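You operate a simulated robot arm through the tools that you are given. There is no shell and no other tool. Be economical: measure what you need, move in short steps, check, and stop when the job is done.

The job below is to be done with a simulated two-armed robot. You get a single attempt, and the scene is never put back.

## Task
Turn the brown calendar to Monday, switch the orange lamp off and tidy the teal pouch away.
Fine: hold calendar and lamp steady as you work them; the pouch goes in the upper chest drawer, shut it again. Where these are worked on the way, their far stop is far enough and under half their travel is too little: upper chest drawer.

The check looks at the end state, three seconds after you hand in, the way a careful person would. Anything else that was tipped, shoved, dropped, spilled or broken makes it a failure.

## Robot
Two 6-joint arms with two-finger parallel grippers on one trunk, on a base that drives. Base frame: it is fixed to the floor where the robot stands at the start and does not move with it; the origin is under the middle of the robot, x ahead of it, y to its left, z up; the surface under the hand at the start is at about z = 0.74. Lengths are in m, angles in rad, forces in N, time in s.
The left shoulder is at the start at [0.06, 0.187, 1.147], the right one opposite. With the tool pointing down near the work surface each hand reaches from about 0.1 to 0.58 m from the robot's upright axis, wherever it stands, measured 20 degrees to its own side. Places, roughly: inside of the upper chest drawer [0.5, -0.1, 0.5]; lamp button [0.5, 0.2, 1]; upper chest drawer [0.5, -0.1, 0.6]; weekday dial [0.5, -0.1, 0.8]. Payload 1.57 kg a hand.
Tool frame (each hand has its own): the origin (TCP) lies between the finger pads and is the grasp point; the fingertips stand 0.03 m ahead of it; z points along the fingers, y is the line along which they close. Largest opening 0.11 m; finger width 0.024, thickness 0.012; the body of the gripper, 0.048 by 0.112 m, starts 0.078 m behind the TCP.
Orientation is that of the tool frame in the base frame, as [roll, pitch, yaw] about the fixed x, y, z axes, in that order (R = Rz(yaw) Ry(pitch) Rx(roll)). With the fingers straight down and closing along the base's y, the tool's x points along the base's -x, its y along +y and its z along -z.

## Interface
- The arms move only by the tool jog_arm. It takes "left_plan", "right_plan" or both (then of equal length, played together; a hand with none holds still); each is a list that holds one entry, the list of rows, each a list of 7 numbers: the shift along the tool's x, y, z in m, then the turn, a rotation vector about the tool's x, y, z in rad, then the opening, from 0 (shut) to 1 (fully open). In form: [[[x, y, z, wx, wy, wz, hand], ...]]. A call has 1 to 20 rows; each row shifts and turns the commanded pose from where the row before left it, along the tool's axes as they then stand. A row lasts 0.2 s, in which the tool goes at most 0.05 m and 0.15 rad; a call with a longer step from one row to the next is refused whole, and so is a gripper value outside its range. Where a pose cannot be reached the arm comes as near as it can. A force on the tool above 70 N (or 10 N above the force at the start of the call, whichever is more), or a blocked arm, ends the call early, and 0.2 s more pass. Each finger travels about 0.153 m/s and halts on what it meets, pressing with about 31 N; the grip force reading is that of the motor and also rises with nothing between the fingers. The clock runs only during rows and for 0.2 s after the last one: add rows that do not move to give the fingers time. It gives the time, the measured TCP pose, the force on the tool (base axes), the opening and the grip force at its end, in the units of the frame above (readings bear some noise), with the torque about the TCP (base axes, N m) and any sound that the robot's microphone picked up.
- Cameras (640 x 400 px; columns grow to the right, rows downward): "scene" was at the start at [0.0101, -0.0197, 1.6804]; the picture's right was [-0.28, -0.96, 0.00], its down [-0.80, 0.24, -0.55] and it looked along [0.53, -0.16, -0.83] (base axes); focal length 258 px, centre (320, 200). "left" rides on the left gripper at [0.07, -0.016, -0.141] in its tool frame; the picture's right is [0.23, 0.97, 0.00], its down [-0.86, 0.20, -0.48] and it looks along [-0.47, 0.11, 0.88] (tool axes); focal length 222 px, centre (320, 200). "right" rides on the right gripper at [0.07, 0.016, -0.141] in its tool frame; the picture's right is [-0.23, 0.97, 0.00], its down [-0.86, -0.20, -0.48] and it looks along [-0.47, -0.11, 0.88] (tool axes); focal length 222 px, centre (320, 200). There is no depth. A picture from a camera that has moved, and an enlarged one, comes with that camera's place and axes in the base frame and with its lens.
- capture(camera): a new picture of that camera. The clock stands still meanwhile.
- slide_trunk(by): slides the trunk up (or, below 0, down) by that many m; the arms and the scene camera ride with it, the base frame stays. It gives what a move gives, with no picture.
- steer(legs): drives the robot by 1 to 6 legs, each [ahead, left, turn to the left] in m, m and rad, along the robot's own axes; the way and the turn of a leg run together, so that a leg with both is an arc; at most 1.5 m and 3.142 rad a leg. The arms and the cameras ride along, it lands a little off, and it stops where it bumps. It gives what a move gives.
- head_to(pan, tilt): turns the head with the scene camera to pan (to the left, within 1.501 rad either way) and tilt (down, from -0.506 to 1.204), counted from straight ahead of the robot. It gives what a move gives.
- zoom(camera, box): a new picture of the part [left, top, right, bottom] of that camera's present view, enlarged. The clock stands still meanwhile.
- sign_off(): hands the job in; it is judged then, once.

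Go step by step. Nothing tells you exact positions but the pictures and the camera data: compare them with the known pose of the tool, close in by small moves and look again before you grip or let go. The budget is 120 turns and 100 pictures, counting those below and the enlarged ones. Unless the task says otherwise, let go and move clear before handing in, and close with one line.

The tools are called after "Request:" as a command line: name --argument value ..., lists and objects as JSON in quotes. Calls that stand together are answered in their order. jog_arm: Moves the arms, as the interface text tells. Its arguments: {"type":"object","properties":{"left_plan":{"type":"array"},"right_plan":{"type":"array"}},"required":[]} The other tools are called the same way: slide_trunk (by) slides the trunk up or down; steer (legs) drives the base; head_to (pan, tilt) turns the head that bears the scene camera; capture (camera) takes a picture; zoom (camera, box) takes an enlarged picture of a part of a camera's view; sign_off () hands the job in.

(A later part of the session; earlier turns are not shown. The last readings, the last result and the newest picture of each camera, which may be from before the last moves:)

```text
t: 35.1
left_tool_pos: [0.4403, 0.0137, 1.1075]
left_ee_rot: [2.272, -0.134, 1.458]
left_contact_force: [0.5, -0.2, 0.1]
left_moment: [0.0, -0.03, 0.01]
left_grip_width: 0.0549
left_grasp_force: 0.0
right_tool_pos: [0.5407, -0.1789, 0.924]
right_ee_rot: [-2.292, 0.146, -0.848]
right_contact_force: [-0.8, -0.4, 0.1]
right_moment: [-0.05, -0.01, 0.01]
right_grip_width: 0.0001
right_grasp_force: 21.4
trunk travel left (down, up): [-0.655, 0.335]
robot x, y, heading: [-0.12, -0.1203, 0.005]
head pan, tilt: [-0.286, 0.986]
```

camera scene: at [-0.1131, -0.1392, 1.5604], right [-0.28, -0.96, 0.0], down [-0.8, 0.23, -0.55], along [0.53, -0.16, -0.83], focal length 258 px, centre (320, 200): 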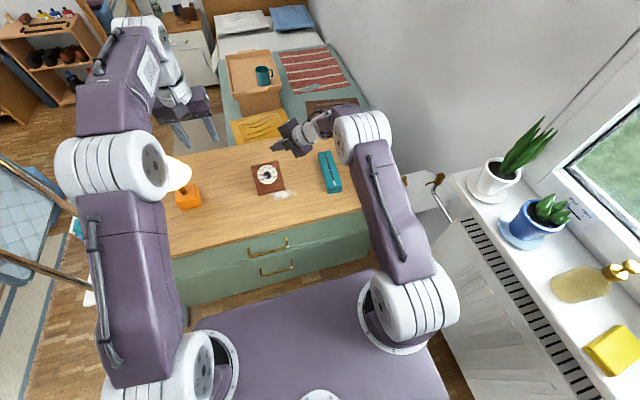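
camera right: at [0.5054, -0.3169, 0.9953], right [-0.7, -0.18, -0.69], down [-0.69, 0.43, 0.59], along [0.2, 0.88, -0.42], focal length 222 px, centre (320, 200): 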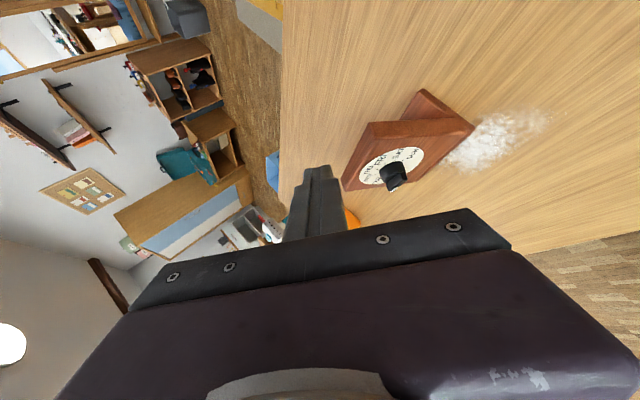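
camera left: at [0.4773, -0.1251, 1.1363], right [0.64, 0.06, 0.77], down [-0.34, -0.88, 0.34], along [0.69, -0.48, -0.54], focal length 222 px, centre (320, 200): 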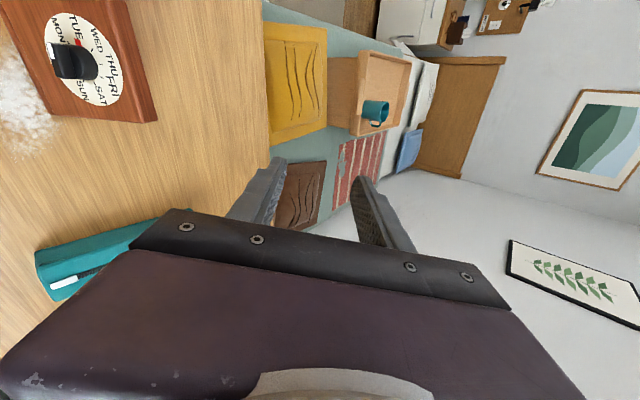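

That worked exactly. Now the left hand moves to the stand-off in front of the knob.

Request:
jog_arm --left_plan '[[[-0.0237, -0.0214, 0.0216, 0, 0, 0, 0.5], [-0.0237, -0.0214, 0.0216, 0, 0, 0, 0.5], [-0.0237, -0.0214, 0.0216, 0, 0, 0, 0.5], [-0.0237, -0.0214, 0.0216, 0, 0, 0, 0.5], [-0.0237, -0.0214, 0.0216, 0, 0, 0, 0.5], [-0.0237, -0.0214, 0.0216, 0, 0, 0, 0.5], [-0.0237, -0.0214, 0.0216, 0, 0, 0, 0.5], [0, 0, 0, 0, 0, 0, 0.5]]]'

Request:
capture --camera "left"

Request:
zoom --camera "scene" --box '[190, 110, 350, 210]'

Request:
zoom --camera "right" --box '[280, 80, 500, 220]'

```text
t: 36.9
left_tool_pos: [0.4442, -0.1253, 0.8754]
left_ee_rot: [2.27, -0.133, 1.461]
left_contact_force: [-0.7, 0.4, 0.1]
left_moment: [-0.02, -0.01, -0.01]
left_grip_width: 0.0553
left_grasp_force: 0.1
right_tool_pos: [0.5398, -0.1784, 0.9257]
right_ee_rot: [-2.291, 0.148, -0.847]
right_contact_force: [-0.1, -0.3, -0.1]
right_moment: [-0.03, 0.02, -0.04]
right_grip_width: 0.0001
right_grasp_force: 21.1
trunk travel left (down, up): [-0.655, 0.335]
robot x, y, heading: [-0.1188, -0.1187, 0.0]
head pan, tilt: [-0.286, 0.986]
```

```text
69 pictures are left
camera left: at [0.3321, -0.0554, 0.962], right [0.64, 0.06, 0.77], down [-0.34, -0.88, 0.34], along [0.69, -0.48, -0.54], focal length 222 px, centre (320, 200)
```

left: 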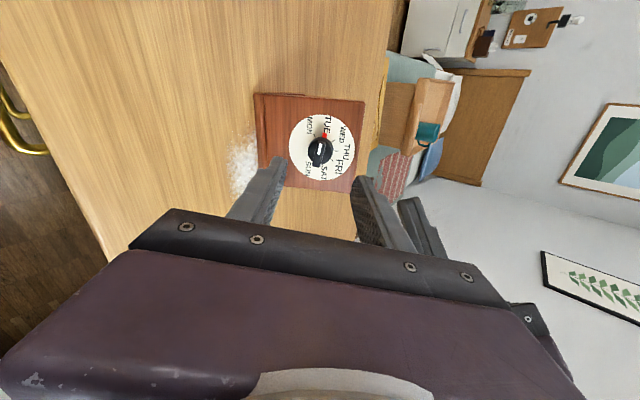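

```text
4.00 times, centred on (270, 160) of scene
camera zoom: at [-0.1129, -0.1387, 1.5604], right [-0.28, -0.96, 0.0], down [-0.8, 0.23, -0.55], along [0.53, -0.16, -0.83], focal length 1034 px, centre (520, 360)
```

zoom: 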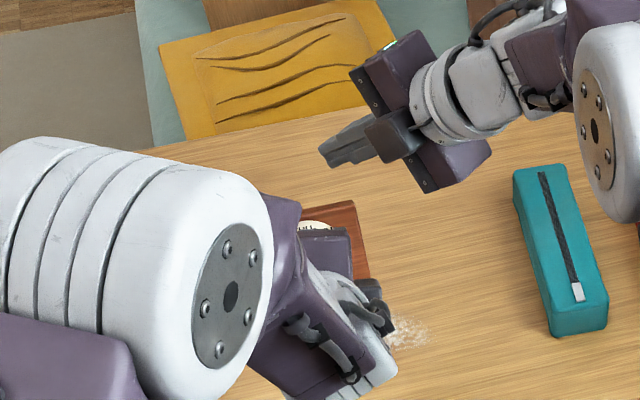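

```text
2.86 times, centred on (390, 150) of right
camera zoom: at [0.5054, -0.3167, 0.9954], right [-0.7, -0.18, -0.69], down [-0.69, 0.43, 0.59], along [0.2, 0.88, -0.42], focal length 635 px, centre (120, 343)
```

zoom: 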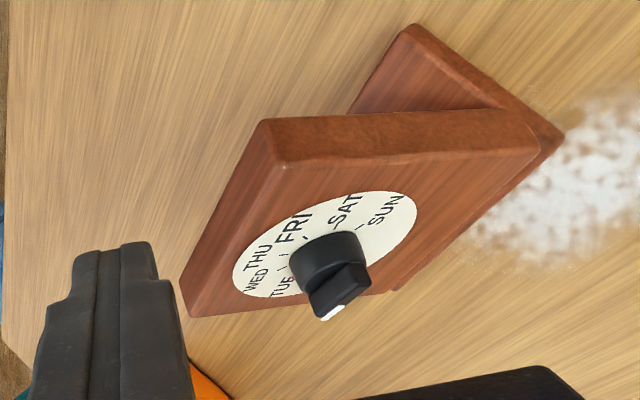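

Everything lines up: the dial centre is confirmed at (0.527, -0.1235, 0.806), in line with the left fingers. I advance part of the way along the knob axis.

Request:
jog_arm --left_plan '[[[0.001, 0.0005, 0.02, 0, 0, 0, 0.45], [0.001, 0.0005, 0.02, 0, 0, 0, 0.45], [0, 0, 0, 0, 0, 0, 0.45]]]'

Request:
zoom --camera "right" --box '[280, 80, 500, 220]'

Request:
zoom --camera "left" --box '[220, 60, 420, 220]'

```text
t: 37.7
left_tool_pos: [0.4762, -0.1228, 0.8499]
left_ee_rot: [2.274, -0.134, 1.461]
left_contact_force: [0.8, 0.3, 0.5]
left_moment: [0.0, 0.02, 0.0]
left_grip_width: 0.0495
left_grasp_force: 0.0
right_tool_pos: [0.5402, -0.1788, 0.9255]
right_ee_rot: [-2.293, 0.147, -0.849]
right_contact_force: [-0.6, -0.3, -0.6]
right_moment: [-0.03, 0.01, 0.02]
right_grip_width: 0.0
right_grasp_force: 21.4
trunk travel left (down, up): [-0.655, 0.335]
robot x, y, heading: [-0.1257, -0.1163, -0.002]
head pan, tilt: [-0.286, 0.986]
```

```text
2.86 times, centred on (390, 150) of right
camera zoom: at [0.5054, -0.3172, 0.9952], right [-0.7, -0.18, -0.69], down [-0.69, 0.43, 0.59], along [0.2, 0.88, -0.42], focal length 635 px, centre (120, 343)
```

zoom: 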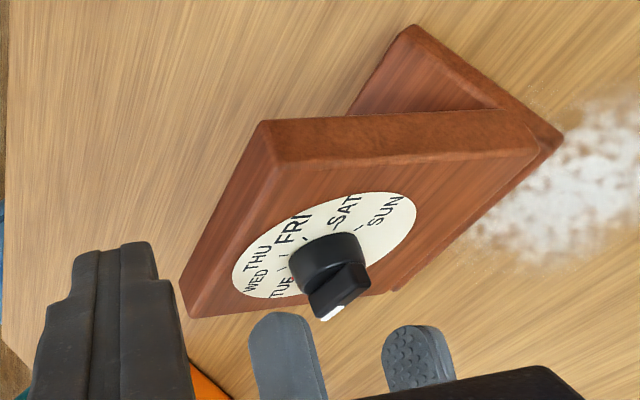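

```text
2.50 times, centred on (320, 140) of left
camera zoom: at [0.3638, -0.0534, 0.9373], right [0.64, 0.06, 0.77], down [-0.34, -0.88, 0.34], along [0.69, -0.48, -0.54], focal length 555 px, centre (320, 350)
```

zoom: 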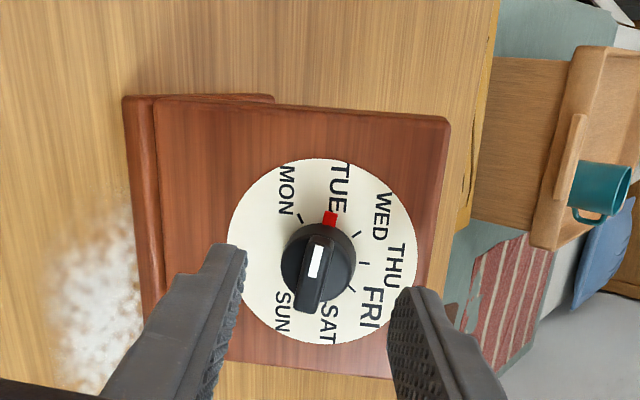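

The fingers line up well with the knob. Now the right hand descends to just above the board's top right corner.

Request:
jog_arm --right_plan '[[[0.0004, 0.0196, 0.0138, 0, 0, 0, 0], [0.003, 0.0149, 0.013, 0, 0, 0, 0], [0, 0, 0, 0, 0, 0, 0]]]'

Request:
zoom --camera "right" --box '[260, 80, 480, 220]'

Request:
zoom --camera "scene" --box '[230, 120, 310, 200]'

```text
t: 38.5
left_tool_pos: [0.4756, -0.1223, 0.851]
left_ee_rot: [2.273, -0.134, 1.46]
left_contact_force: [-0.4, -0.5, -0.1]
left_moment: [0.03, 0.0, 0.0]
left_grip_width: 0.0494
left_grasp_force: 0.1
right_tool_pos: [0.537, -0.1771, 0.8813]
right_ee_rot: [-2.292, 0.147, -0.849]
right_contact_force: [0.3, 0.6, -0.5]
right_moment: [0.05, 0.01, 0.02]
right_grip_width: 0.0
right_grasp_force: 21.3
trunk travel left (down, up): [-0.655, 0.335]
robot x, y, heading: [-0.121, -0.1207, 0.002]
head pan, tilt: [-0.286, 0.986]
```

```text
2.86 times, centred on (370, 150) of right
camera zoom: at [0.5011, -0.3155, 0.9522], right [-0.7, -0.18, -0.69], down [-0.69, 0.43, 0.59], along [0.2, 0.88, -0.42], focal length 635 px, centre (177, 343)
```

zoom: 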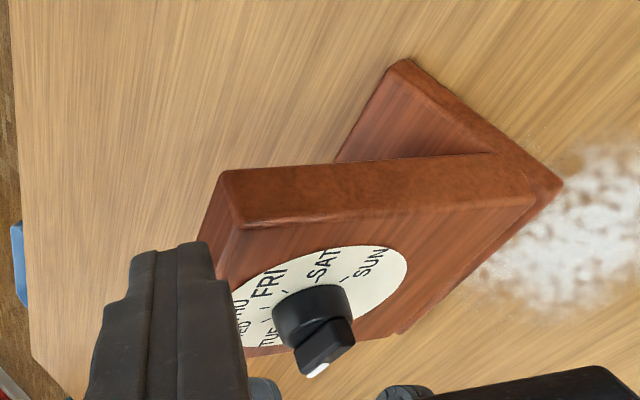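

```text
5.00 times, centred on (270, 160) of scene
camera zoom: at [-0.1126, -0.1391, 1.5604], right [-0.28, -0.96, 0.0], down [-0.8, 0.23, -0.55], along [0.53, -0.16, -0.83], focal length 1292 px, centre (570, 400)
```

zoom: 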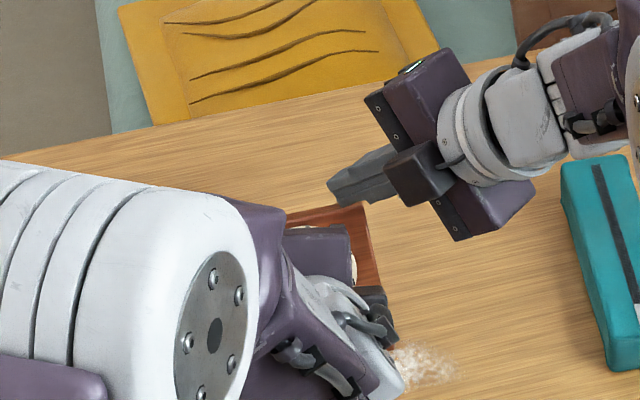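

The tip is about 1 cm over the corner. I lower it in small steps until it presses lightly.

Request:
jog_arm --right_plan '[[[0.0006, 0.003, 0.0026, 0, 0, 0, 0], [0.0006, 0.003, 0.0026, 0, 0, 0, 0], [0.0006, 0.003, 0.0026, 0, 0, 0, 0], [0, 0, 0, 0, 0, 0, 0]]]'

```text
t: 39.5
left_tool_pos: [0.4761, -0.1242, 0.8521]
left_ee_rot: [2.27, -0.135, 1.461]
left_contact_force: [1.0, 0.1, -0.7]
left_moment: [0.01, -0.01, 0.0]
left_grip_width: 0.0494
left_grasp_force: 0.1
right_tool_pos: [0.5361, -0.1779, 0.8729]
right_ee_rot: [-2.288, 0.144, -0.849]
right_contact_force: [1.7, 0.3, 12.4]
right_moment: [0.15, -0.18, -0.01]
right_grip_width: 0.0
right_grasp_force: 21.3
trunk travel left (down, up): [-0.655, 0.335]
robot x, y, heading: [-0.1233, -0.122, 0.008]
head pan, tilt: [-0.286, 0.986]
```

There's a steady 12 N straight down on the corner, which is a good hold. Now the left hand advances onto the bar and closes.

Request:
jog_arm --left_plan '[[[0, 0, 0.011, 0, 0, 0, 0.45], [0, 0, 0.0105, 0, 0, 0, 0.45], [0, 0, 0, 0, 0, 0, 0.45]]]'

Request:
zoom --camera "left" --box '[220, 60, 420, 220]'

Request:
zoom --camera "right" --box '[260, 80, 480, 220]'

```text
t: 40.3
left_tool_pos: [0.4926, -0.1223, 0.8381]
left_ee_rot: [2.272, -0.133, 1.46]
left_contact_force: [0.5, 1.0, 0.0]
left_moment: [0.0, 0.0, 0.01]
left_grip_width: 0.0495
left_grasp_force: 0.2
right_tool_pos: [0.535, -0.1784, 0.8725]
right_ee_rot: [-2.289, 0.144, -0.847]
right_contact_force: [4.7, 0.2, 19.3]
right_moment: [0.24, -0.38, -0.05]
right_grip_width: 0.0002
right_grasp_force: 21.5
trunk travel left (down, up): [-0.655, 0.335]
robot x, y, heading: [-0.1201, -0.1192, -0.002]
head pan, tilt: [-0.286, 0.986]
```

```text
2.50 times, centred on (320, 140) of left
camera zoom: at [0.3795, -0.0532, 0.9247], right [0.64, 0.06, 0.77], down [-0.34, -0.88, 0.34], along [0.69, -0.48, -0.54], focal length 555 px, centre (320, 350)
```

zoom: 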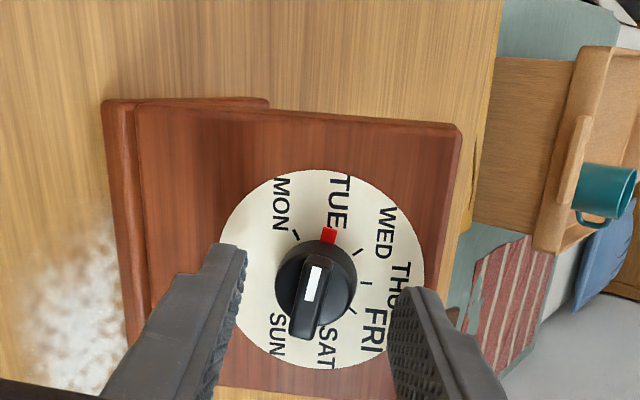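

```text
2.86 times, centred on (370, 150) of right
camera zoom: at [0.5005, -0.316, 0.9427], right [-0.7, -0.18, -0.69], down [-0.69, 0.43, 0.58], along [0.2, 0.88, -0.42], focal length 635 px, centre (177, 343)
```

zoom: 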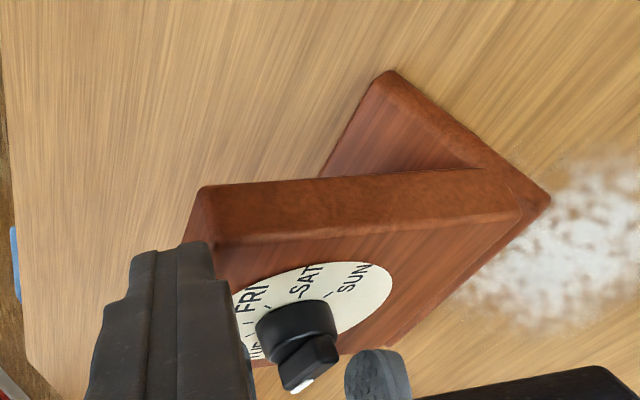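

The bar sits between the fingers, so I close gently in place.

Request:
jog_arm --left_plan '[[[0, 0, 0, 0, 0, 0, 0.3], [0, 0, 0, 0, 0, 0, 0.15], [0, 0, 0, 0, 0, 0, 0], [0, 0, 0, 0, 0, 0, 0]]]'

Request:
zoom --camera "left" --box '[220, 60, 420, 220]'

```text
t: 41.3
left_tool_pos: [0.492, -0.1232, 0.8396]
left_ee_rot: [2.268, -0.134, 1.461]
left_contact_force: [6.2, -0.8, 4.5]
left_moment: [0.03, -0.6, 0.03]
left_grip_width: 0.0184
left_grasp_force: 31.4
right_tool_pos: [0.5358, -0.1778, 0.8724]
right_ee_rot: [-2.289, 0.145, -0.848]
right_contact_force: [6.1, -0.7, 24.7]
right_moment: [0.28, -0.46, -0.11]
right_grip_width: 0.0001
right_grasp_force: 21.8
trunk travel left (down, up): [-0.655, 0.335]
robot x, y, heading: [-0.1228, -0.1198, 0.005]
head pan, tilt: [-0.286, 0.986]
```

```text
2.50 times, centred on (320, 140) of left
camera zoom: at [0.3796, -0.0533, 0.9254], right [0.64, 0.06, 0.77], down [-0.34, -0.88, 0.34], along [0.7, -0.48, -0.54], focal length 555 px, centre (320, 350)
```

zoom: 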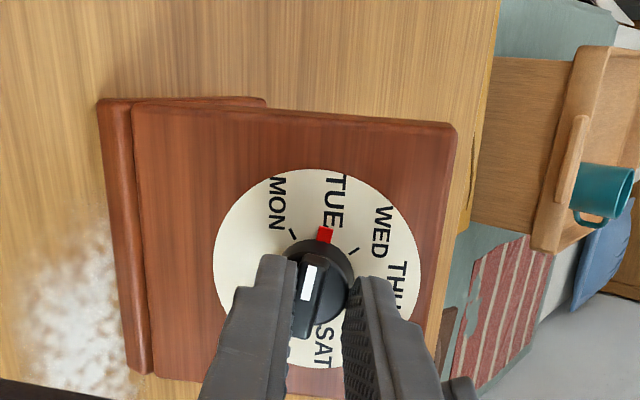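

The bar is gripped. I relieve the small side force and turn counter-clockwise by one step (40°).

Request:
jog_arm --left_plan '[[[0, 0.0015, 0, 0, 0, 0, 0], [0, 0, 0, 0, 0, -0.1, 0], [0, 0, 0, 0, 0, -0.1, 0], [0, 0, 0, 0, 0, -0.1, 0], [0, 0, 0, 0, 0, -0.1, 0], [0, 0, 0, 0, 0, -0.1, 0], [0, 0, 0, 0, 0, -0.1, 0], [0, 0, 0, 0, 0, -0.1, 0], [0, 0, 0, 0, 0, 0, 0]]]'

Request:
capture --camera "left"

Request:
zoom --camera "right" --box '[260, 80, 480, 220]'

```text
t: 43.3
left_tool_pos: [0.4917, -0.1224, 0.8405]
left_ee_rot: [2.336, 0.399, 1.931]
left_contact_force: [-14.1, 7.6, -0.3]
left_moment: [-0.09, -0.07, -0.26]
left_grip_width: 0.0181
left_grasp_force: 31.3
right_tool_pos: [0.5341, -0.177, 0.8731]
right_ee_rot: [-2.287, 0.143, -0.848]
right_contact_force: [11.0, -5.8, 20.0]
right_moment: [0.02, -0.59, -0.19]
right_grip_width: 0.0
right_grasp_force: 21.0
trunk travel left (down, up): [-0.655, 0.335]
robot x, y, heading: [-0.125, -0.1203, 0.003]
head pan, tilt: [-0.286, 0.986]
```

```text
59 pictures are left
camera left: at [0.35, -0.0716, 0.8914], right [0.46, 0.69, 0.56], down [0.02, -0.64, 0.77], along [0.89, -0.34, -0.31], focal length 222 px, centre (320, 200)
```

left: 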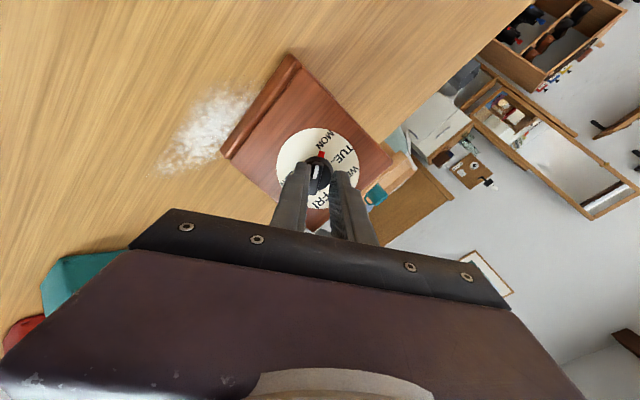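

```text
2.86 times, centred on (370, 150) of right
camera zoom: at [0.4991, -0.3159, 0.9434], right [-0.7, -0.18, -0.69], down [-0.69, 0.43, 0.58], along [0.2, 0.88, -0.42], focal length 635 px, centre (177, 343)
```

zoom: 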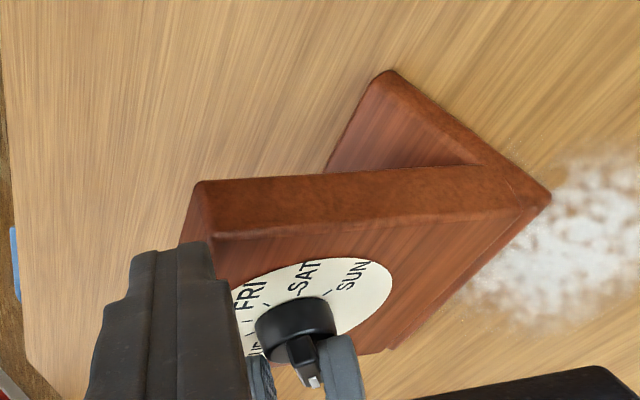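

Request:
zoom --camera "left" --box '[260, 110, 380, 200]'

```text
4.44 times, centred on (320, 155) of left
camera zoom: at [0.35, -0.0716, 0.8914], right [0.46, 0.69, 0.56], down [0.02, -0.64, 0.77], along [0.89, -0.34, -0.31], focal length 987 px, centre (320, 400)
```

zoom: 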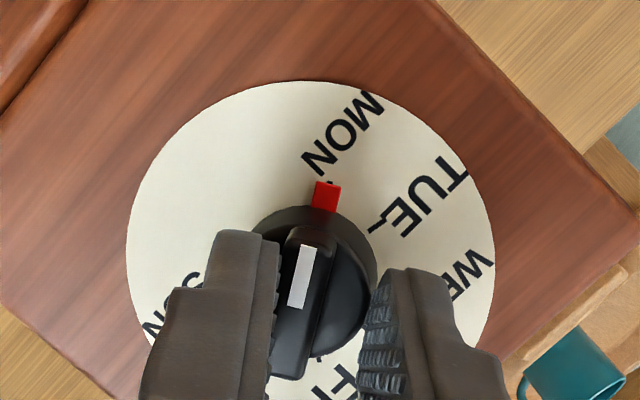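

The red pointer now stands at MON. I open the left fingers and back off along the axis.

Request:
jog_arm --left_plan '[[[0, 0, 0, 0, 0, 0, 0.2], [0, 0, 0, 0, 0, 0, 0.4], [0, 0, 0, 0, 0, 0, 0.4], [0, 0, -0.015, 0, 0, 0, 0.4], [0, 0, -0.03, 0, 0, 0, 0.4], [0, 0, -0.03, 0, 0, 0, 0.4], [0, 0, 0, 0, 0, 0, 0.4]]]'

Request:
zoom --camera "left" --box '[240, 80, 400, 200]'

```text
t: 44.9
left_tool_pos: [0.4349, -0.1217, 0.8899]
left_ee_rot: [2.334, 0.398, 1.925]
left_contact_force: [-0.1, 0.4, 0.8]
left_moment: [0.02, 0.01, 0.01]
left_grip_width: 0.0441
left_grasp_force: 0.1
right_tool_pos: [0.5337, -0.1769, 0.872]
right_ee_rot: [-2.289, 0.142, -0.848]
right_contact_force: [2.3, 3.8, 23.8]
right_moment: [0.34, -0.37, 0.01]
right_grip_width: 0.0
right_grasp_force: 21.3
trunk travel left (down, up): [-0.655, 0.335]
robot x, y, heading: [-0.1214, -0.1202, -0.001]
head pan, tilt: [-0.286, 0.986]
```

```text
3.33 times, centred on (320, 140) of left
camera zoom: at [0.2926, -0.0717, 0.9406], right [0.46, 0.69, 0.56], down [0.02, -0.64, 0.77], along [0.89, -0.35, -0.31], focal length 740 px, centre (320, 400)
```

zoom: 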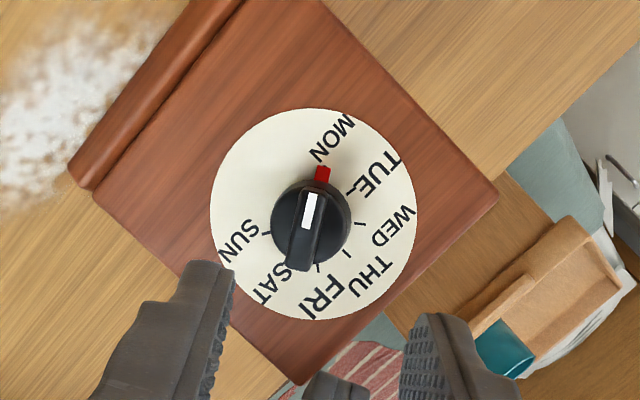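

The dial reads MON. I lift the right hand straight up off the corner and retreat the left.

Request:
jog_arm --right_plan '[[[-0.0015, -0.0075, -0.0065, 0, 0, 0, 0], [-0.0045, -0.0223, -0.0196, 0, 0, 0, 0], [-0.0074, -0.037, -0.0325, 0, 0, 0, 0], [-0.0074, -0.037, -0.0325, 0, 0, 0, 0], [-0.0074, -0.037, -0.0325, 0, 0, 0, 0]]]' --left_plan '[[[0, 0, 0, 0, 0, 0, 0.4], [0, 0, -0.03, 0, 0, 0, 0.4], [0, 0, -0.03, 0, 0, 0, 0.4], [0, 0, -0.03, 0, 0, 0, 0.4], [0, 0, 0, 0, 0, 0, 0.4]]]'

Request:
capture --camera "scene"

```text
t: 46.1
left_tool_pos: [0.3666, -0.1243, 0.9441]
left_ee_rot: [2.336, 0.394, 1.926]
left_contact_force: [0.8, -0.5, -0.1]
left_moment: [-0.04, -0.02, 0.0]
left_grip_width: 0.0438
left_grasp_force: 0.0
right_tool_pos: [0.5357, -0.1768, 1.0592]
right_ee_rot: [-2.292, 0.145, -0.85]
right_contact_force: [1.1, 0.4, 0.7]
right_moment: [-0.02, 0.02, 0.0]
right_grip_width: 0.0
right_grasp_force: 21.3
trunk travel left (down, up): [-0.655, 0.335]
robot x, y, heading: [-0.1212, -0.1197, 0.002]
head pan, tilt: [-0.286, 0.986]
```

```text
55 pictures are left
camera scene: at [-0.1132, -0.1389, 1.5604], right [-0.28, -0.96, 0.0], down [-0.8, 0.23, -0.55], along [0.53, -0.16, -0.83], focal length 258 px, centre (320, 200)
```

scene: 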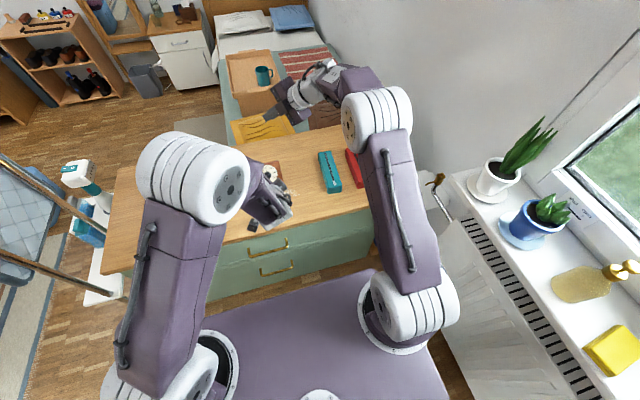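

Calendar done. Next the lamp. Before driving left I check what stands on that side.

Request:
head_to --pan 0.6 --tilt 0.8

Request:
capture --camera "scene"

```text
t: 47.2
left_tool_pos: [0.368, -0.1235, 0.9432]
left_ee_rot: [2.337, 0.398, 1.927]
left_contact_force: [0.1, 0.4, -0.1]
left_moment: [-0.01, -0.01, 0.03]
left_grip_width: 0.0439
left_grasp_force: 0.0
right_tool_pos: [0.5372, -0.1779, 1.0582]
right_ee_rot: [-2.292, 0.148, -0.847]
right_contact_force: [0.2, 0.7, 0.4]
right_moment: [-0.01, 0.01, -0.01]
right_grip_width: 0.0
right_grasp_force: 21.1
trunk travel left (down, up): [-0.655, 0.335]
robot x, y, heading: [-0.1227, -0.1193, 0.003]
head pan, tilt: [0.6, 0.799]
```

```text
54 pictures are left
camera scene: at [-0.1134, -0.0739, 1.5745], right [0.57, -0.82, 0.0], down [-0.59, -0.41, -0.7], along [0.57, 0.39, -0.72], focal length 258 px, centre (320, 200)
```

scene: 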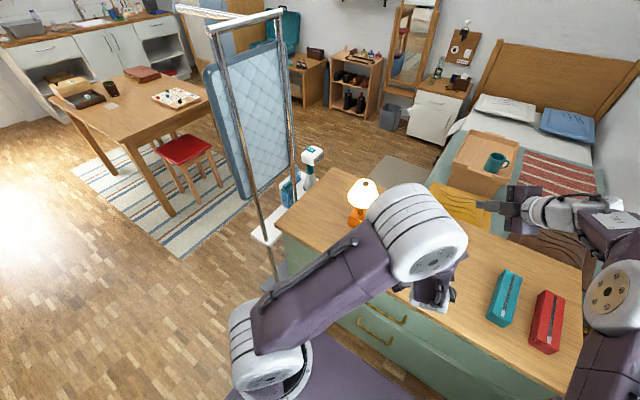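

Request:
zoom --camera "scene" --box '[310, 160, 410, 240]'

```text
5.00 times, centred on (360, 200) of scene
camera zoom: at [-0.1134, -0.0739, 1.5745], right [0.57, -0.82, 0.0], down [-0.59, -0.41, -0.7], along [0.57, 0.39, -0.72], focal length 1292 px, centre (120, 200)
```

zoom: 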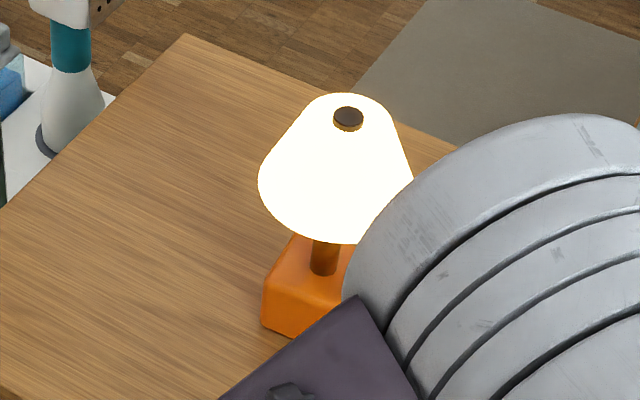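

The lamp's button is the dark disc on top (z≈0.99). The stem is free between z 0.81 and 0.89. My plan is for the right hand to grip the stem from the front-right while the left presses the button from above. First I reorient the hands in clear space.

Request:
jog_arm --right_plan '[[[0, 0, -0.03, 0, 0, 0, 0], [0, 0, -0.03, 0, 0, 0, 0], [0, 0, -0.03, 0, 0, 0, 0.3], [0, 0, -0.03, 0, 0, 0, 0.5], [0, 0, 0, 0, 0, 0.14, 0.5], [0, 0, 0, 0, 0, 0.14, 0.5], [0, 0, 0, 0, 0, 0.14, 0.5], [0, 0, 0, 0, 0, 0.14, 0.5], [0, 0, 0, 0, 0, 0.14, 0.5], [0, 0, 0, 0, 0, 0.14, 0.5], [0, 0, 0, 0, 0, 0.14, 0.5], [0, 0, 0, 0, 0, 0.14, 0.5], [0, 0, 0, 0, 0, 0.14, 0.5], [0, 0, 0, 0, 0, 0.136, 0.5], [0, 0, 0, 0, -0.14, 0, 0.5], [0, 0, 0, 0, -0.14, 0, 0.5]]]' --left_plan '[[[-0.0129, 0.0222, -0.0213, 0, 0, 0, 0.4], [-0.0129, 0.0222, -0.0213, 0, 0, 0, 0.4], [-0.0129, 0.0222, -0.0213, 0, 0, 0, 0.2], [0, 0, 0, 0, 0, -0.1496, 0], [0, 0, 0, 0, 0, -0.1496, 0], [0, 0, 0, 0, 0, -0.1496, 0], [0, 0, 0, 0, 0, -0.1496, 0], [0, 0, 0, 0, 0, -0.1496, 0], [0, 0, 0, 0, 0, -0.1496, 0], [0, 0, 0, 0, 0, -0.1496, 0], [0, 0, 0, 0, 0.13, 0, 0], [0, 0, 0, 0, 0.13, 0, 0], [0, 0, 0, 0, 0, 0, 0], [0, 0, 0, 0, 0, 0, 0], [0, 0, 0, 0, 0, 0, 0], [0, 0, 0, 0, 0, 0, 0]]]'

Request:
head_to --pan 0.3 --tilt 0.9

```text
t: 50.6
left_tool_pos: [0.3666, -0.1232, 1.0444]
left_ee_rot: [-3.141, 0.616, -3.138]
left_contact_force: [-0.5, 0.6, 1.2]
left_moment: [0.02, -0.01, 0.01]
left_grip_width: 0.0
left_grasp_force: 21.9
right_tool_pos: [0.4761, -0.2457, 1.1378]
right_ee_rot: [3.107, 1.142, -2.337]
right_contact_force: [-0.3, 0.9, -0.3]
right_moment: [-0.03, 0.03, -0.01]
right_grip_width: 0.0551
right_grasp_force: 0.2
trunk travel left (down, up): [-0.655, 0.335]
robot x, y, heading: [-0.1226, -0.1163, 0.002]
head pan, tilt: [0.6, 0.799]
```

```text
t: 51.5
left_tool_pos: [0.3673, -0.1229, 1.0438]
left_ee_rot: [-3.14, 0.617, -3.138]
left_contact_force: [-0.8, 0.2, -1.0]
left_moment: [0.02, 0.0, 0.01]
left_grip_width: 0.0
left_grasp_force: 21.1
right_tool_pos: [0.4766, -0.2457, 1.1378]
right_ee_rot: [3.106, 1.138, -2.335]
right_contact_force: [-0.1, 0.3, 0.1]
right_moment: [-0.01, 0.0, 0.01]
right_grip_width: 0.055
right_grasp_force: 0.0
trunk travel left (down, up): [-0.655, 0.335]
robot x, y, heading: [-0.1235, -0.1187, 0.006]
head pan, tilt: [0.3, 0.901]
```

Both hands are oriented as planned. Now I drive left.

Request:
steer --legs '[[0.04, 0.18, 0]]'

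Request:
capture --camera "scene"

Request:
capture --camera "right"

Request:
capture --camera "left"

```text
t: 53.0
left_tool_pos: [0.4068, 0.0581, 1.0436]
left_ee_rot: [-3.14, 0.619, -3.133]
left_contact_force: [0.1, 0.1, 0.2]
left_moment: [0.02, 0.0, 0.01]
left_grip_width: 0.0
left_grasp_force: 21.6
right_tool_pos: [0.5156, -0.062, 1.1371]
right_ee_rot: [3.108, 1.139, -2.334]
right_contact_force: [0.5, -0.3, 0.4]
right_moment: [-0.02, -0.02, -0.01]
right_grip_width: 0.0551
right_grasp_force: 0.1
trunk travel left (down, up): [-0.655, 0.335]
robot x, y, heading: [-0.0858, 0.0627, 0.001]
head pan, tilt: [0.3, 0.901]
```

```text
52 pictures are left
camera scene: at [-0.0687, 0.0838, 1.5666], right [0.3, -0.95, 0.0], down [-0.75, -0.23, -0.62], along [0.59, 0.19, -0.78], focal length 258 px, centre (320, 200)
```

scene: 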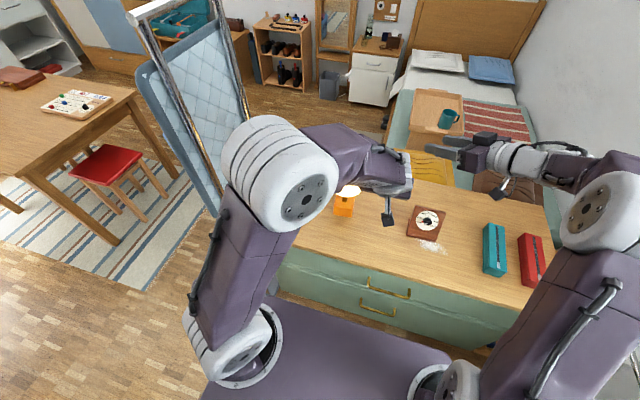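

```text
51 pictures are left
camera right: at [0.3974, -0.1697, 1.1341], right [-0.66, 0.72, 0.22], down [0.11, -0.2, 0.97], along [0.74, 0.67, 0.05], focal length 222 px, centre (320, 200)
```

right: 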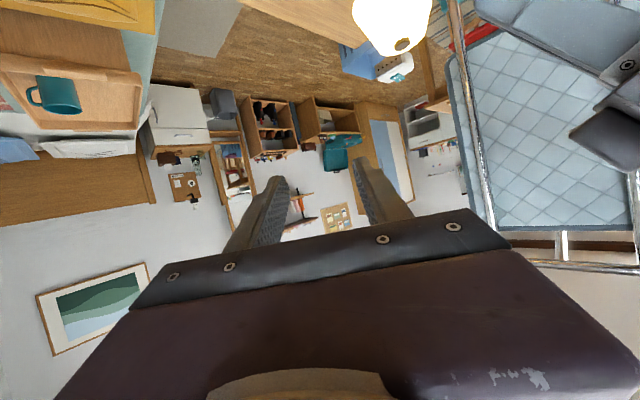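

```text
50 pictures are left
camera left: at [0.2671, 0.0408, 1.118], right [-0.19, 0.97, -0.13], down [0.42, 0.2, 0.88], along [0.89, 0.11, -0.45], focal length 222 px, centre (320, 200)
```

left: 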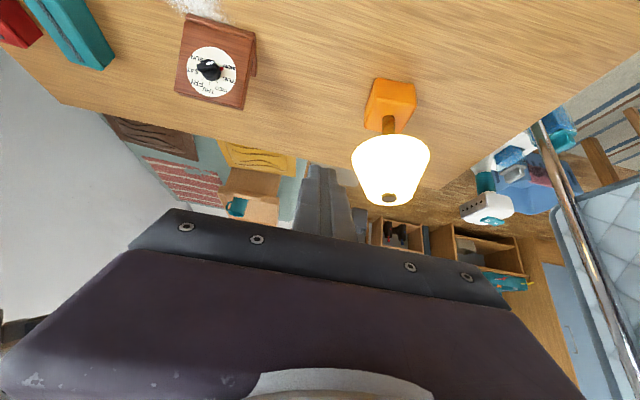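

The stem is at (0.522, 0.166), free from z≈0.816 to 0.90. First I put the left hand above the button so it's out of the right hand's way.

Request:
jog_arm --left_plan '[[[-0.021, 0.027, 0.0131, 0, 0, 0, 0], [-0.021, 0.027, 0.0131, 0, 0, 0, 0], [-0.021, 0.027, 0.0131, 0, 0, 0, 0], [-0.021, 0.027, 0.0131, 0, 0, 0, 0], [0, 0, 0, 0, 0, 0, 0]]]'

Request:
capture --camera "left"

```text
t: 54.2
left_tool_pos: [0.5048, 0.1682, 1.0502]
left_ee_rot: [-3.14, 0.619, -3.136]
left_contact_force: [0.0, 0.1, 0.7]
left_moment: [0.0, 0.0, 0.0]
left_grip_width: 0.0
left_grasp_force: 20.9
right_tool_pos: [0.5147, -0.0621, 1.1381]
right_ee_rot: [3.106, 1.139, -2.332]
right_contact_force: [0.5, 0.1, 0.0]
right_moment: [0.0, 0.03, 0.03]
right_grip_width: 0.0551
right_grasp_force: 0.0
trunk travel left (down, up): [-0.655, 0.335]
robot x, y, heading: [-0.0826, 0.0602, 0.004]
head pan, tilt: [0.3, 0.901]
```

```text
49 pictures are left
camera left: at [0.3653, 0.1496, 1.1245], right [-0.19, 0.97, -0.13], down [0.42, 0.2, 0.88], along [0.89, 0.11, -0.45], focal length 222 px, centre (320, 200)
```

left: 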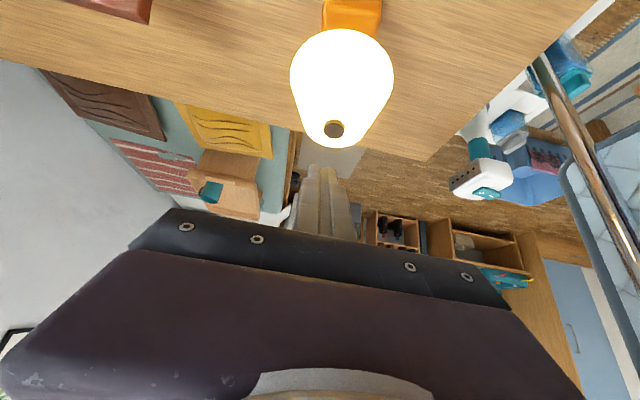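

Now the right hand comes down to the front-right of the lamp, staying well off it.

Request:
jog_arm --right_plan '[[[0.0294, 0.016, 0.0076, 0, 0, 0, 0.5], [0.0294, 0.016, 0.0076, 0, 0, 0, 0.5], [0.0294, 0.016, 0.0076, 0, 0, 0, 0.5], [0.0294, 0.016, 0.0076, 0, 0, 0, 0.5], [0.0294, 0.016, 0.0076, 0, 0, 0, 0.5], [0.0294, 0.016, 0.0076, 0, 0, 0, 0.5], [0, 0, 0, 0, 0, 0, 0.5]]]'

Request:
capture --camera "right"

Request:
capture --camera "scene"

```text
t: 55.8
left_tool_pos: [0.504, 0.1685, 1.0502]
left_ee_rot: [-3.139, 0.619, -3.134]
left_contact_force: [-0.2, 0.5, 0.7]
left_moment: [0.01, 0.0, 0.0]
left_grip_width: 0.0
left_grasp_force: 21.2
right_tool_pos: [0.4467, -0.0082, 0.9802]
right_ee_rot: [3.113, 1.114, -2.33]
right_contact_force: [0.2, 0.4, 0.4]
right_moment: [-0.02, 0.02, -0.01]
right_grip_width: 0.055
right_grasp_force: 0.1
right hand out of reach, approached as far as the arm can: row 5, 6
trunk travel left (down, up): [-0.655, 0.335]
robot x, y, heading: [-0.0838, 0.0566, 0.004]
head pan, tilt: [0.3, 0.901]
```

```text
48 pictures are left
camera right: at [0.3282, -0.1138, 0.9798], right [-0.65, 0.72, 0.22], down [0.12, -0.18, 0.98], along [0.75, 0.66, 0.03], focal length 222 px, centre (320, 200)
```

right: 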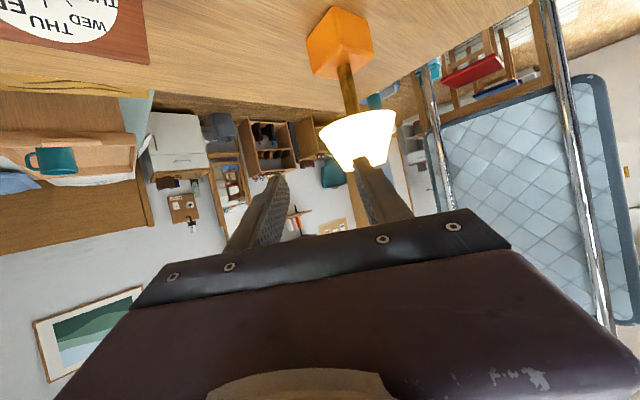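

```text
47 pictures are left
camera scene: at [-0.0691, 0.0841, 1.5667], right [0.3, -0.95, 0.0], down [-0.75, -0.23, -0.62], along [0.59, 0.19, -0.78], focal length 258 px, centre (320, 200)
```

scene: 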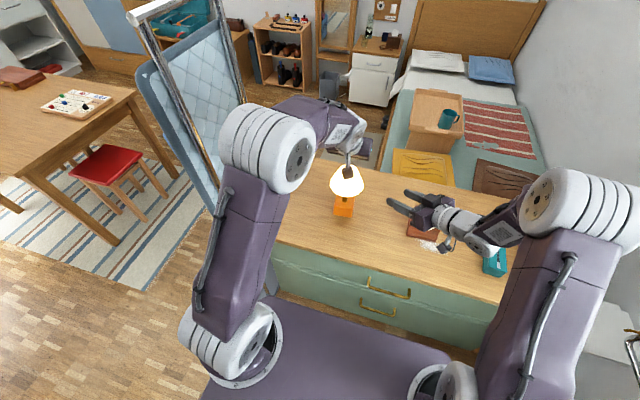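

The stem axis is at (0.529, 0.167), free from z≈0.81 to 0.88. I flatten the right hand so it fits under the shade, then bring it to 0.12 m before the stem.

Request:
jog_arm --right_plan '[[[0, 0, 0, 0, -0.145, 0, 0.5], [0, 0, 0, 0, -0.145, 0, 0.5], [0.0258, 0.0144, 0.0208, 0, 0, 0, 0.5], [0.0258, 0.0144, 0.0208, 0, 0, 0, 0.5], [0.0258, 0.0144, 0.0208, 0, 0, 0, 0.5], [0.0258, 0.0144, 0.0208, 0, 0, 0, 0.5], [0, 0, 0, 0, 0, 0, 0.5]]]'

Request:
capture --camera "right"

Request:
capture --camera "scene"

```text
t: 57.4
left_tool_pos: [0.5037, 0.1677, 1.0506]
left_ee_rot: [-3.14, 0.619, -3.135]
left_contact_force: [-0.6, -0.6, -0.2]
left_moment: [-0.01, 0.01, 0.0]
left_grip_width: 0.0001
left_grasp_force: 21.4
right_tool_pos: [0.4732, 0.0684, 0.8802]
right_ee_rot: [3.112, 1.103, -2.329]
right_contact_force: [0.3, -0.4, 0.6]
right_moment: [-0.02, -0.01, 0.01]
right_grip_width: 0.0548
right_grasp_force: 0.1
right hand out of reach, approached as far as the arm can: row 1, 2, 3, 4, 5, 6
trunk travel left (down, up): [-0.655, 0.335]
robot x, y, heading: [-0.0813, 0.062, 0.004]
head pan, tilt: [0.3, 0.901]
```

```text
46 pictures are left
camera right: at [0.3555, -0.0387, 0.8816], right [-0.65, 0.73, 0.22], down [0.13, -0.17, 0.98], along [0.75, 0.67, 0.02], focal length 222 px, centre (320, 200)
```

right: 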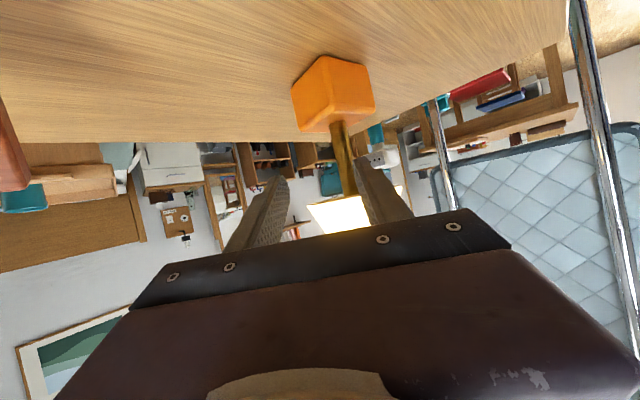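

```text
45 pictures are left
camera scene: at [-0.0694, 0.0839, 1.5667], right [0.3, -0.95, 0.0], down [-0.75, -0.23, -0.62], along [0.59, 0.19, -0.78], focal length 258 px, centre (320, 200)
```

scene: 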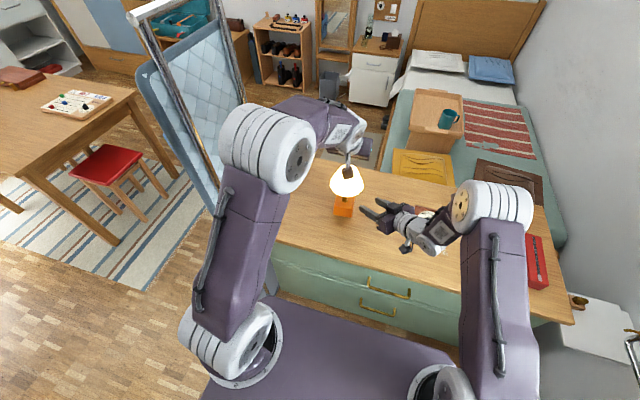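

The wrist won't go flatter, but at this pitch the hand still fits between base top (~0.80) and shade rim (~0.895). I align it laterally with the stem.

Request:
jog_arm --right_plan '[[[-0.0078, 0.0118, 0.005, 0, 0, 0, 0.5], [-0.0079, 0.0118, 0.005, 0, 0, 0, 0.5], [0, 0, 0, 0, 0, 0, 0.5]]]'

Request:
capture --camera "right"

```text
t: 58.2
left_tool_pos: [0.5047, 0.1674, 1.0493]
left_ee_rot: [-3.14, 0.616, -3.136]
left_contact_force: [-1.0, -0.2, -0.1]
left_moment: [-0.01, 0.02, -0.01]
left_grip_width: 0.0
left_grasp_force: 20.9
right_tool_pos: [0.4673, 0.095, 0.8894]
right_ee_rot: [3.113, 1.113, -2.331]
right_contact_force: [-1.1, 0.0, -0.3]
right_moment: [0.01, 0.03, 0.02]
right_grip_width: 0.0551
right_grasp_force: 0.1
trunk travel left (down, up): [-0.655, 0.335]
robot x, y, heading: [-0.0837, 0.0644, 0.005]
head pan, tilt: [0.3, 0.901]
```

```text
44 pictures are left
camera right: at [0.3489, -0.0106, 0.8905], right [-0.65, 0.72, 0.22], down [0.12, -0.18, 0.98], along [0.75, 0.67, 0.03], focal length 222 px, centre (320, 200)
```

right: 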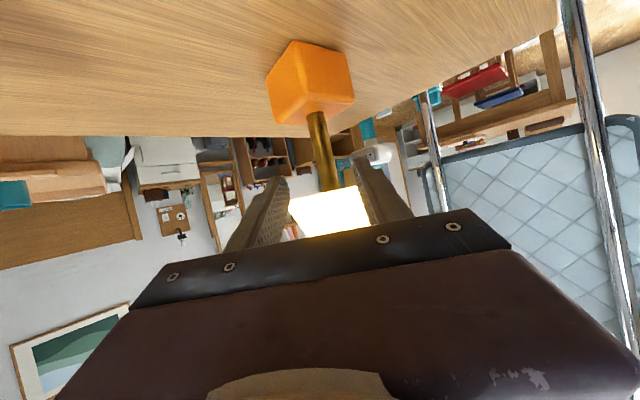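

The stem is centred between the fingers. I advance part of the way.

Request:
jog_arm --right_plan '[[[0, 0.0005, 0.025, 0, 0, 0, 0.5], [0, 0.0005, 0.025, 0, 0, 0, 0.5], [0, 0, 0.015, 0, 0, 0, 0.5], [0, 0, 0, 0, 0, 0, 0.5]]]'

Request:
capture --camera "right"

Request:
zoom --camera "scene" --box '[300, 140, 430, 250]'

```text
t: 59.2
left_tool_pos: [0.5053, 0.1674, 1.0503]
left_ee_rot: [-3.139, 0.618, -3.135]
left_contact_force: [-0.1, -0.1, -0.8]
left_moment: [-0.02, -0.01, 0.0]
left_grip_width: 0.0
left_grasp_force: 21.5
right_tool_pos: [0.5058, 0.1401, 0.8614]
right_ee_rot: [3.111, 1.115, -2.333]
right_contact_force: [-0.2, 0.1, 0.8]
right_moment: [-0.01, -0.03, -0.01]
right_grip_width: 0.0552
right_grasp_force: 0.0
trunk travel left (down, up): [-0.655, 0.335]
robot x, y, heading: [-0.0806, 0.0624, 0.006]
head pan, tilt: [0.3, 0.901]
```

```text
43 pictures are left
camera right: at [0.3871, 0.0333, 0.8616], right [-0.65, 0.72, 0.22], down [0.12, -0.18, 0.98], along [0.75, 0.66, 0.03], focal length 222 px, centre (320, 200)
```

right: 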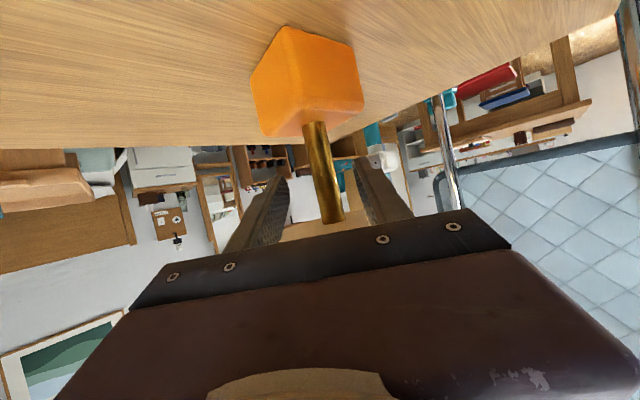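

```text
3.64 times, centred on (365, 195) of scene
camera zoom: at [-0.0687, 0.0844, 1.5666], right [0.3, -0.95, 0.0], down [-0.75, -0.23, -0.62], along [0.59, 0.19, -0.78], focal length 940 px, centre (156, 218)
```

zoom: 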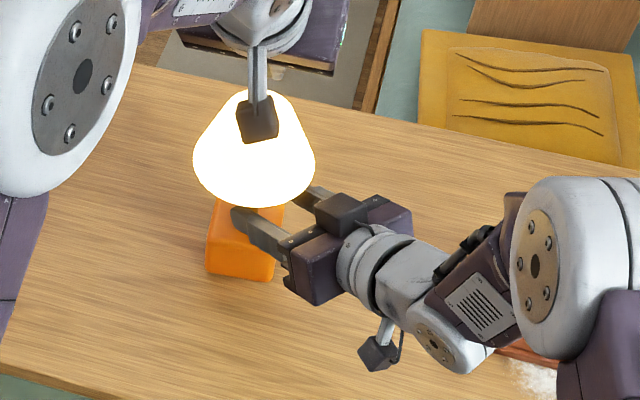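

Nearly there, and the stem is slightly right of centre. I advance the rest with a small lateral correction, then close gently.

Request:
jog_arm --right_plan '[[[0, 0.003, 0.019, 0, 0, 0, 0.5], [0, 0.001, 0.018, 0, 0, 0, 0.5], [0, 0, 0, 0, 0, 0, 0.5]]]'

Request:
capture --camera "right"

```text
t: 60.0
left_tool_pos: [0.5049, 0.1673, 1.0503]
left_ee_rot: [-3.141, 0.619, -3.135]
left_contact_force: [0.5, -0.4, -0.3]
left_moment: [0.02, 0.0, -0.03]
left_grip_width: 0.0
left_grasp_force: 21.3
right_tool_pos: [0.5243, 0.1676, 0.8464]
right_ee_rot: [3.11, 1.116, -2.332]
right_contact_force: [-0.5, 0.4, 0.4]
right_moment: [0.02, -0.01, 0.01]
right_grip_width: 0.055
right_grasp_force: 0.0
trunk travel left (down, up): [-0.655, 0.335]
robot x, y, heading: [-0.0834, 0.0647, 0.004]
head pan, tilt: [0.3, 0.901]
```

```text
41 pictures are left
camera right: at [0.406, 0.061, 0.8457], right [-0.65, 0.72, 0.22], down [0.12, -0.18, 0.98], along [0.75, 0.66, 0.03], focal length 222 px, centre (320, 200)
```

right: 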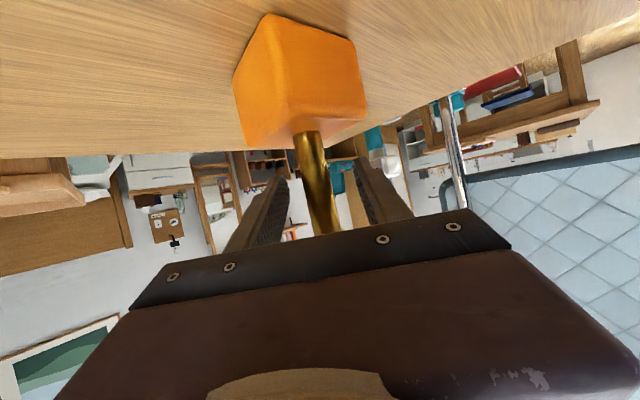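

The stem passes through the grasp point (its column and size match). I close the right hand.

Request:
jog_arm --right_plan '[[[0, 0, 0, 0, 0, 0, 0.35], [0, 0, 0, 0, 0, 0, 0.25], [0, 0, 0, 0, 0, 0, 0.15], [0, 0, 0, 0, 0, 0, 0.05], [0, 0, 0, 0, 0, 0, 0]]]'

Request:
zoom --camera "left" --box '[250, 20, 450, 240]'

```text
t: 61.2
left_tool_pos: [0.5049, 0.1664, 1.0507]
left_ee_rot: [-3.14, 0.616, -3.135]
left_contact_force: [0.2, -0.7, 0.4]
left_moment: [0.02, 0.03, 0.0]
left_grip_width: 0.0
left_grasp_force: 21.4
right_tool_pos: [0.5236, 0.1671, 0.8457]
right_ee_rot: [3.113, 1.116, -2.33]
right_contact_force: [2.2, -2.3, 1.5]
right_moment: [-0.35, -0.44, -0.03]
right_grip_width: 0.0212
right_grasp_force: 30.7
trunk travel left (down, up): [-0.655, 0.335]
robot x, y, heading: [-0.0873, 0.0612, 0.007]
head pan, tilt: [0.3, 0.901]
```

```text
1.82 times, centred on (350, 130) of left
camera zoom: at [0.3656, 0.1493, 1.1242], right [-0.19, 0.97, -0.13], down [0.42, 0.2, 0.88], along [0.89, 0.11, -0.45], focal length 404 px, centre (266, 327)
```

zoom: 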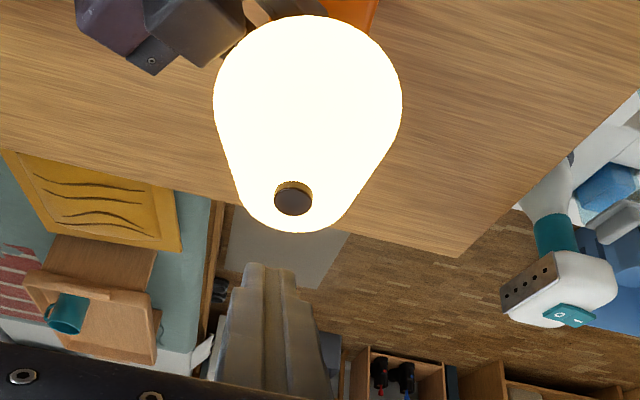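

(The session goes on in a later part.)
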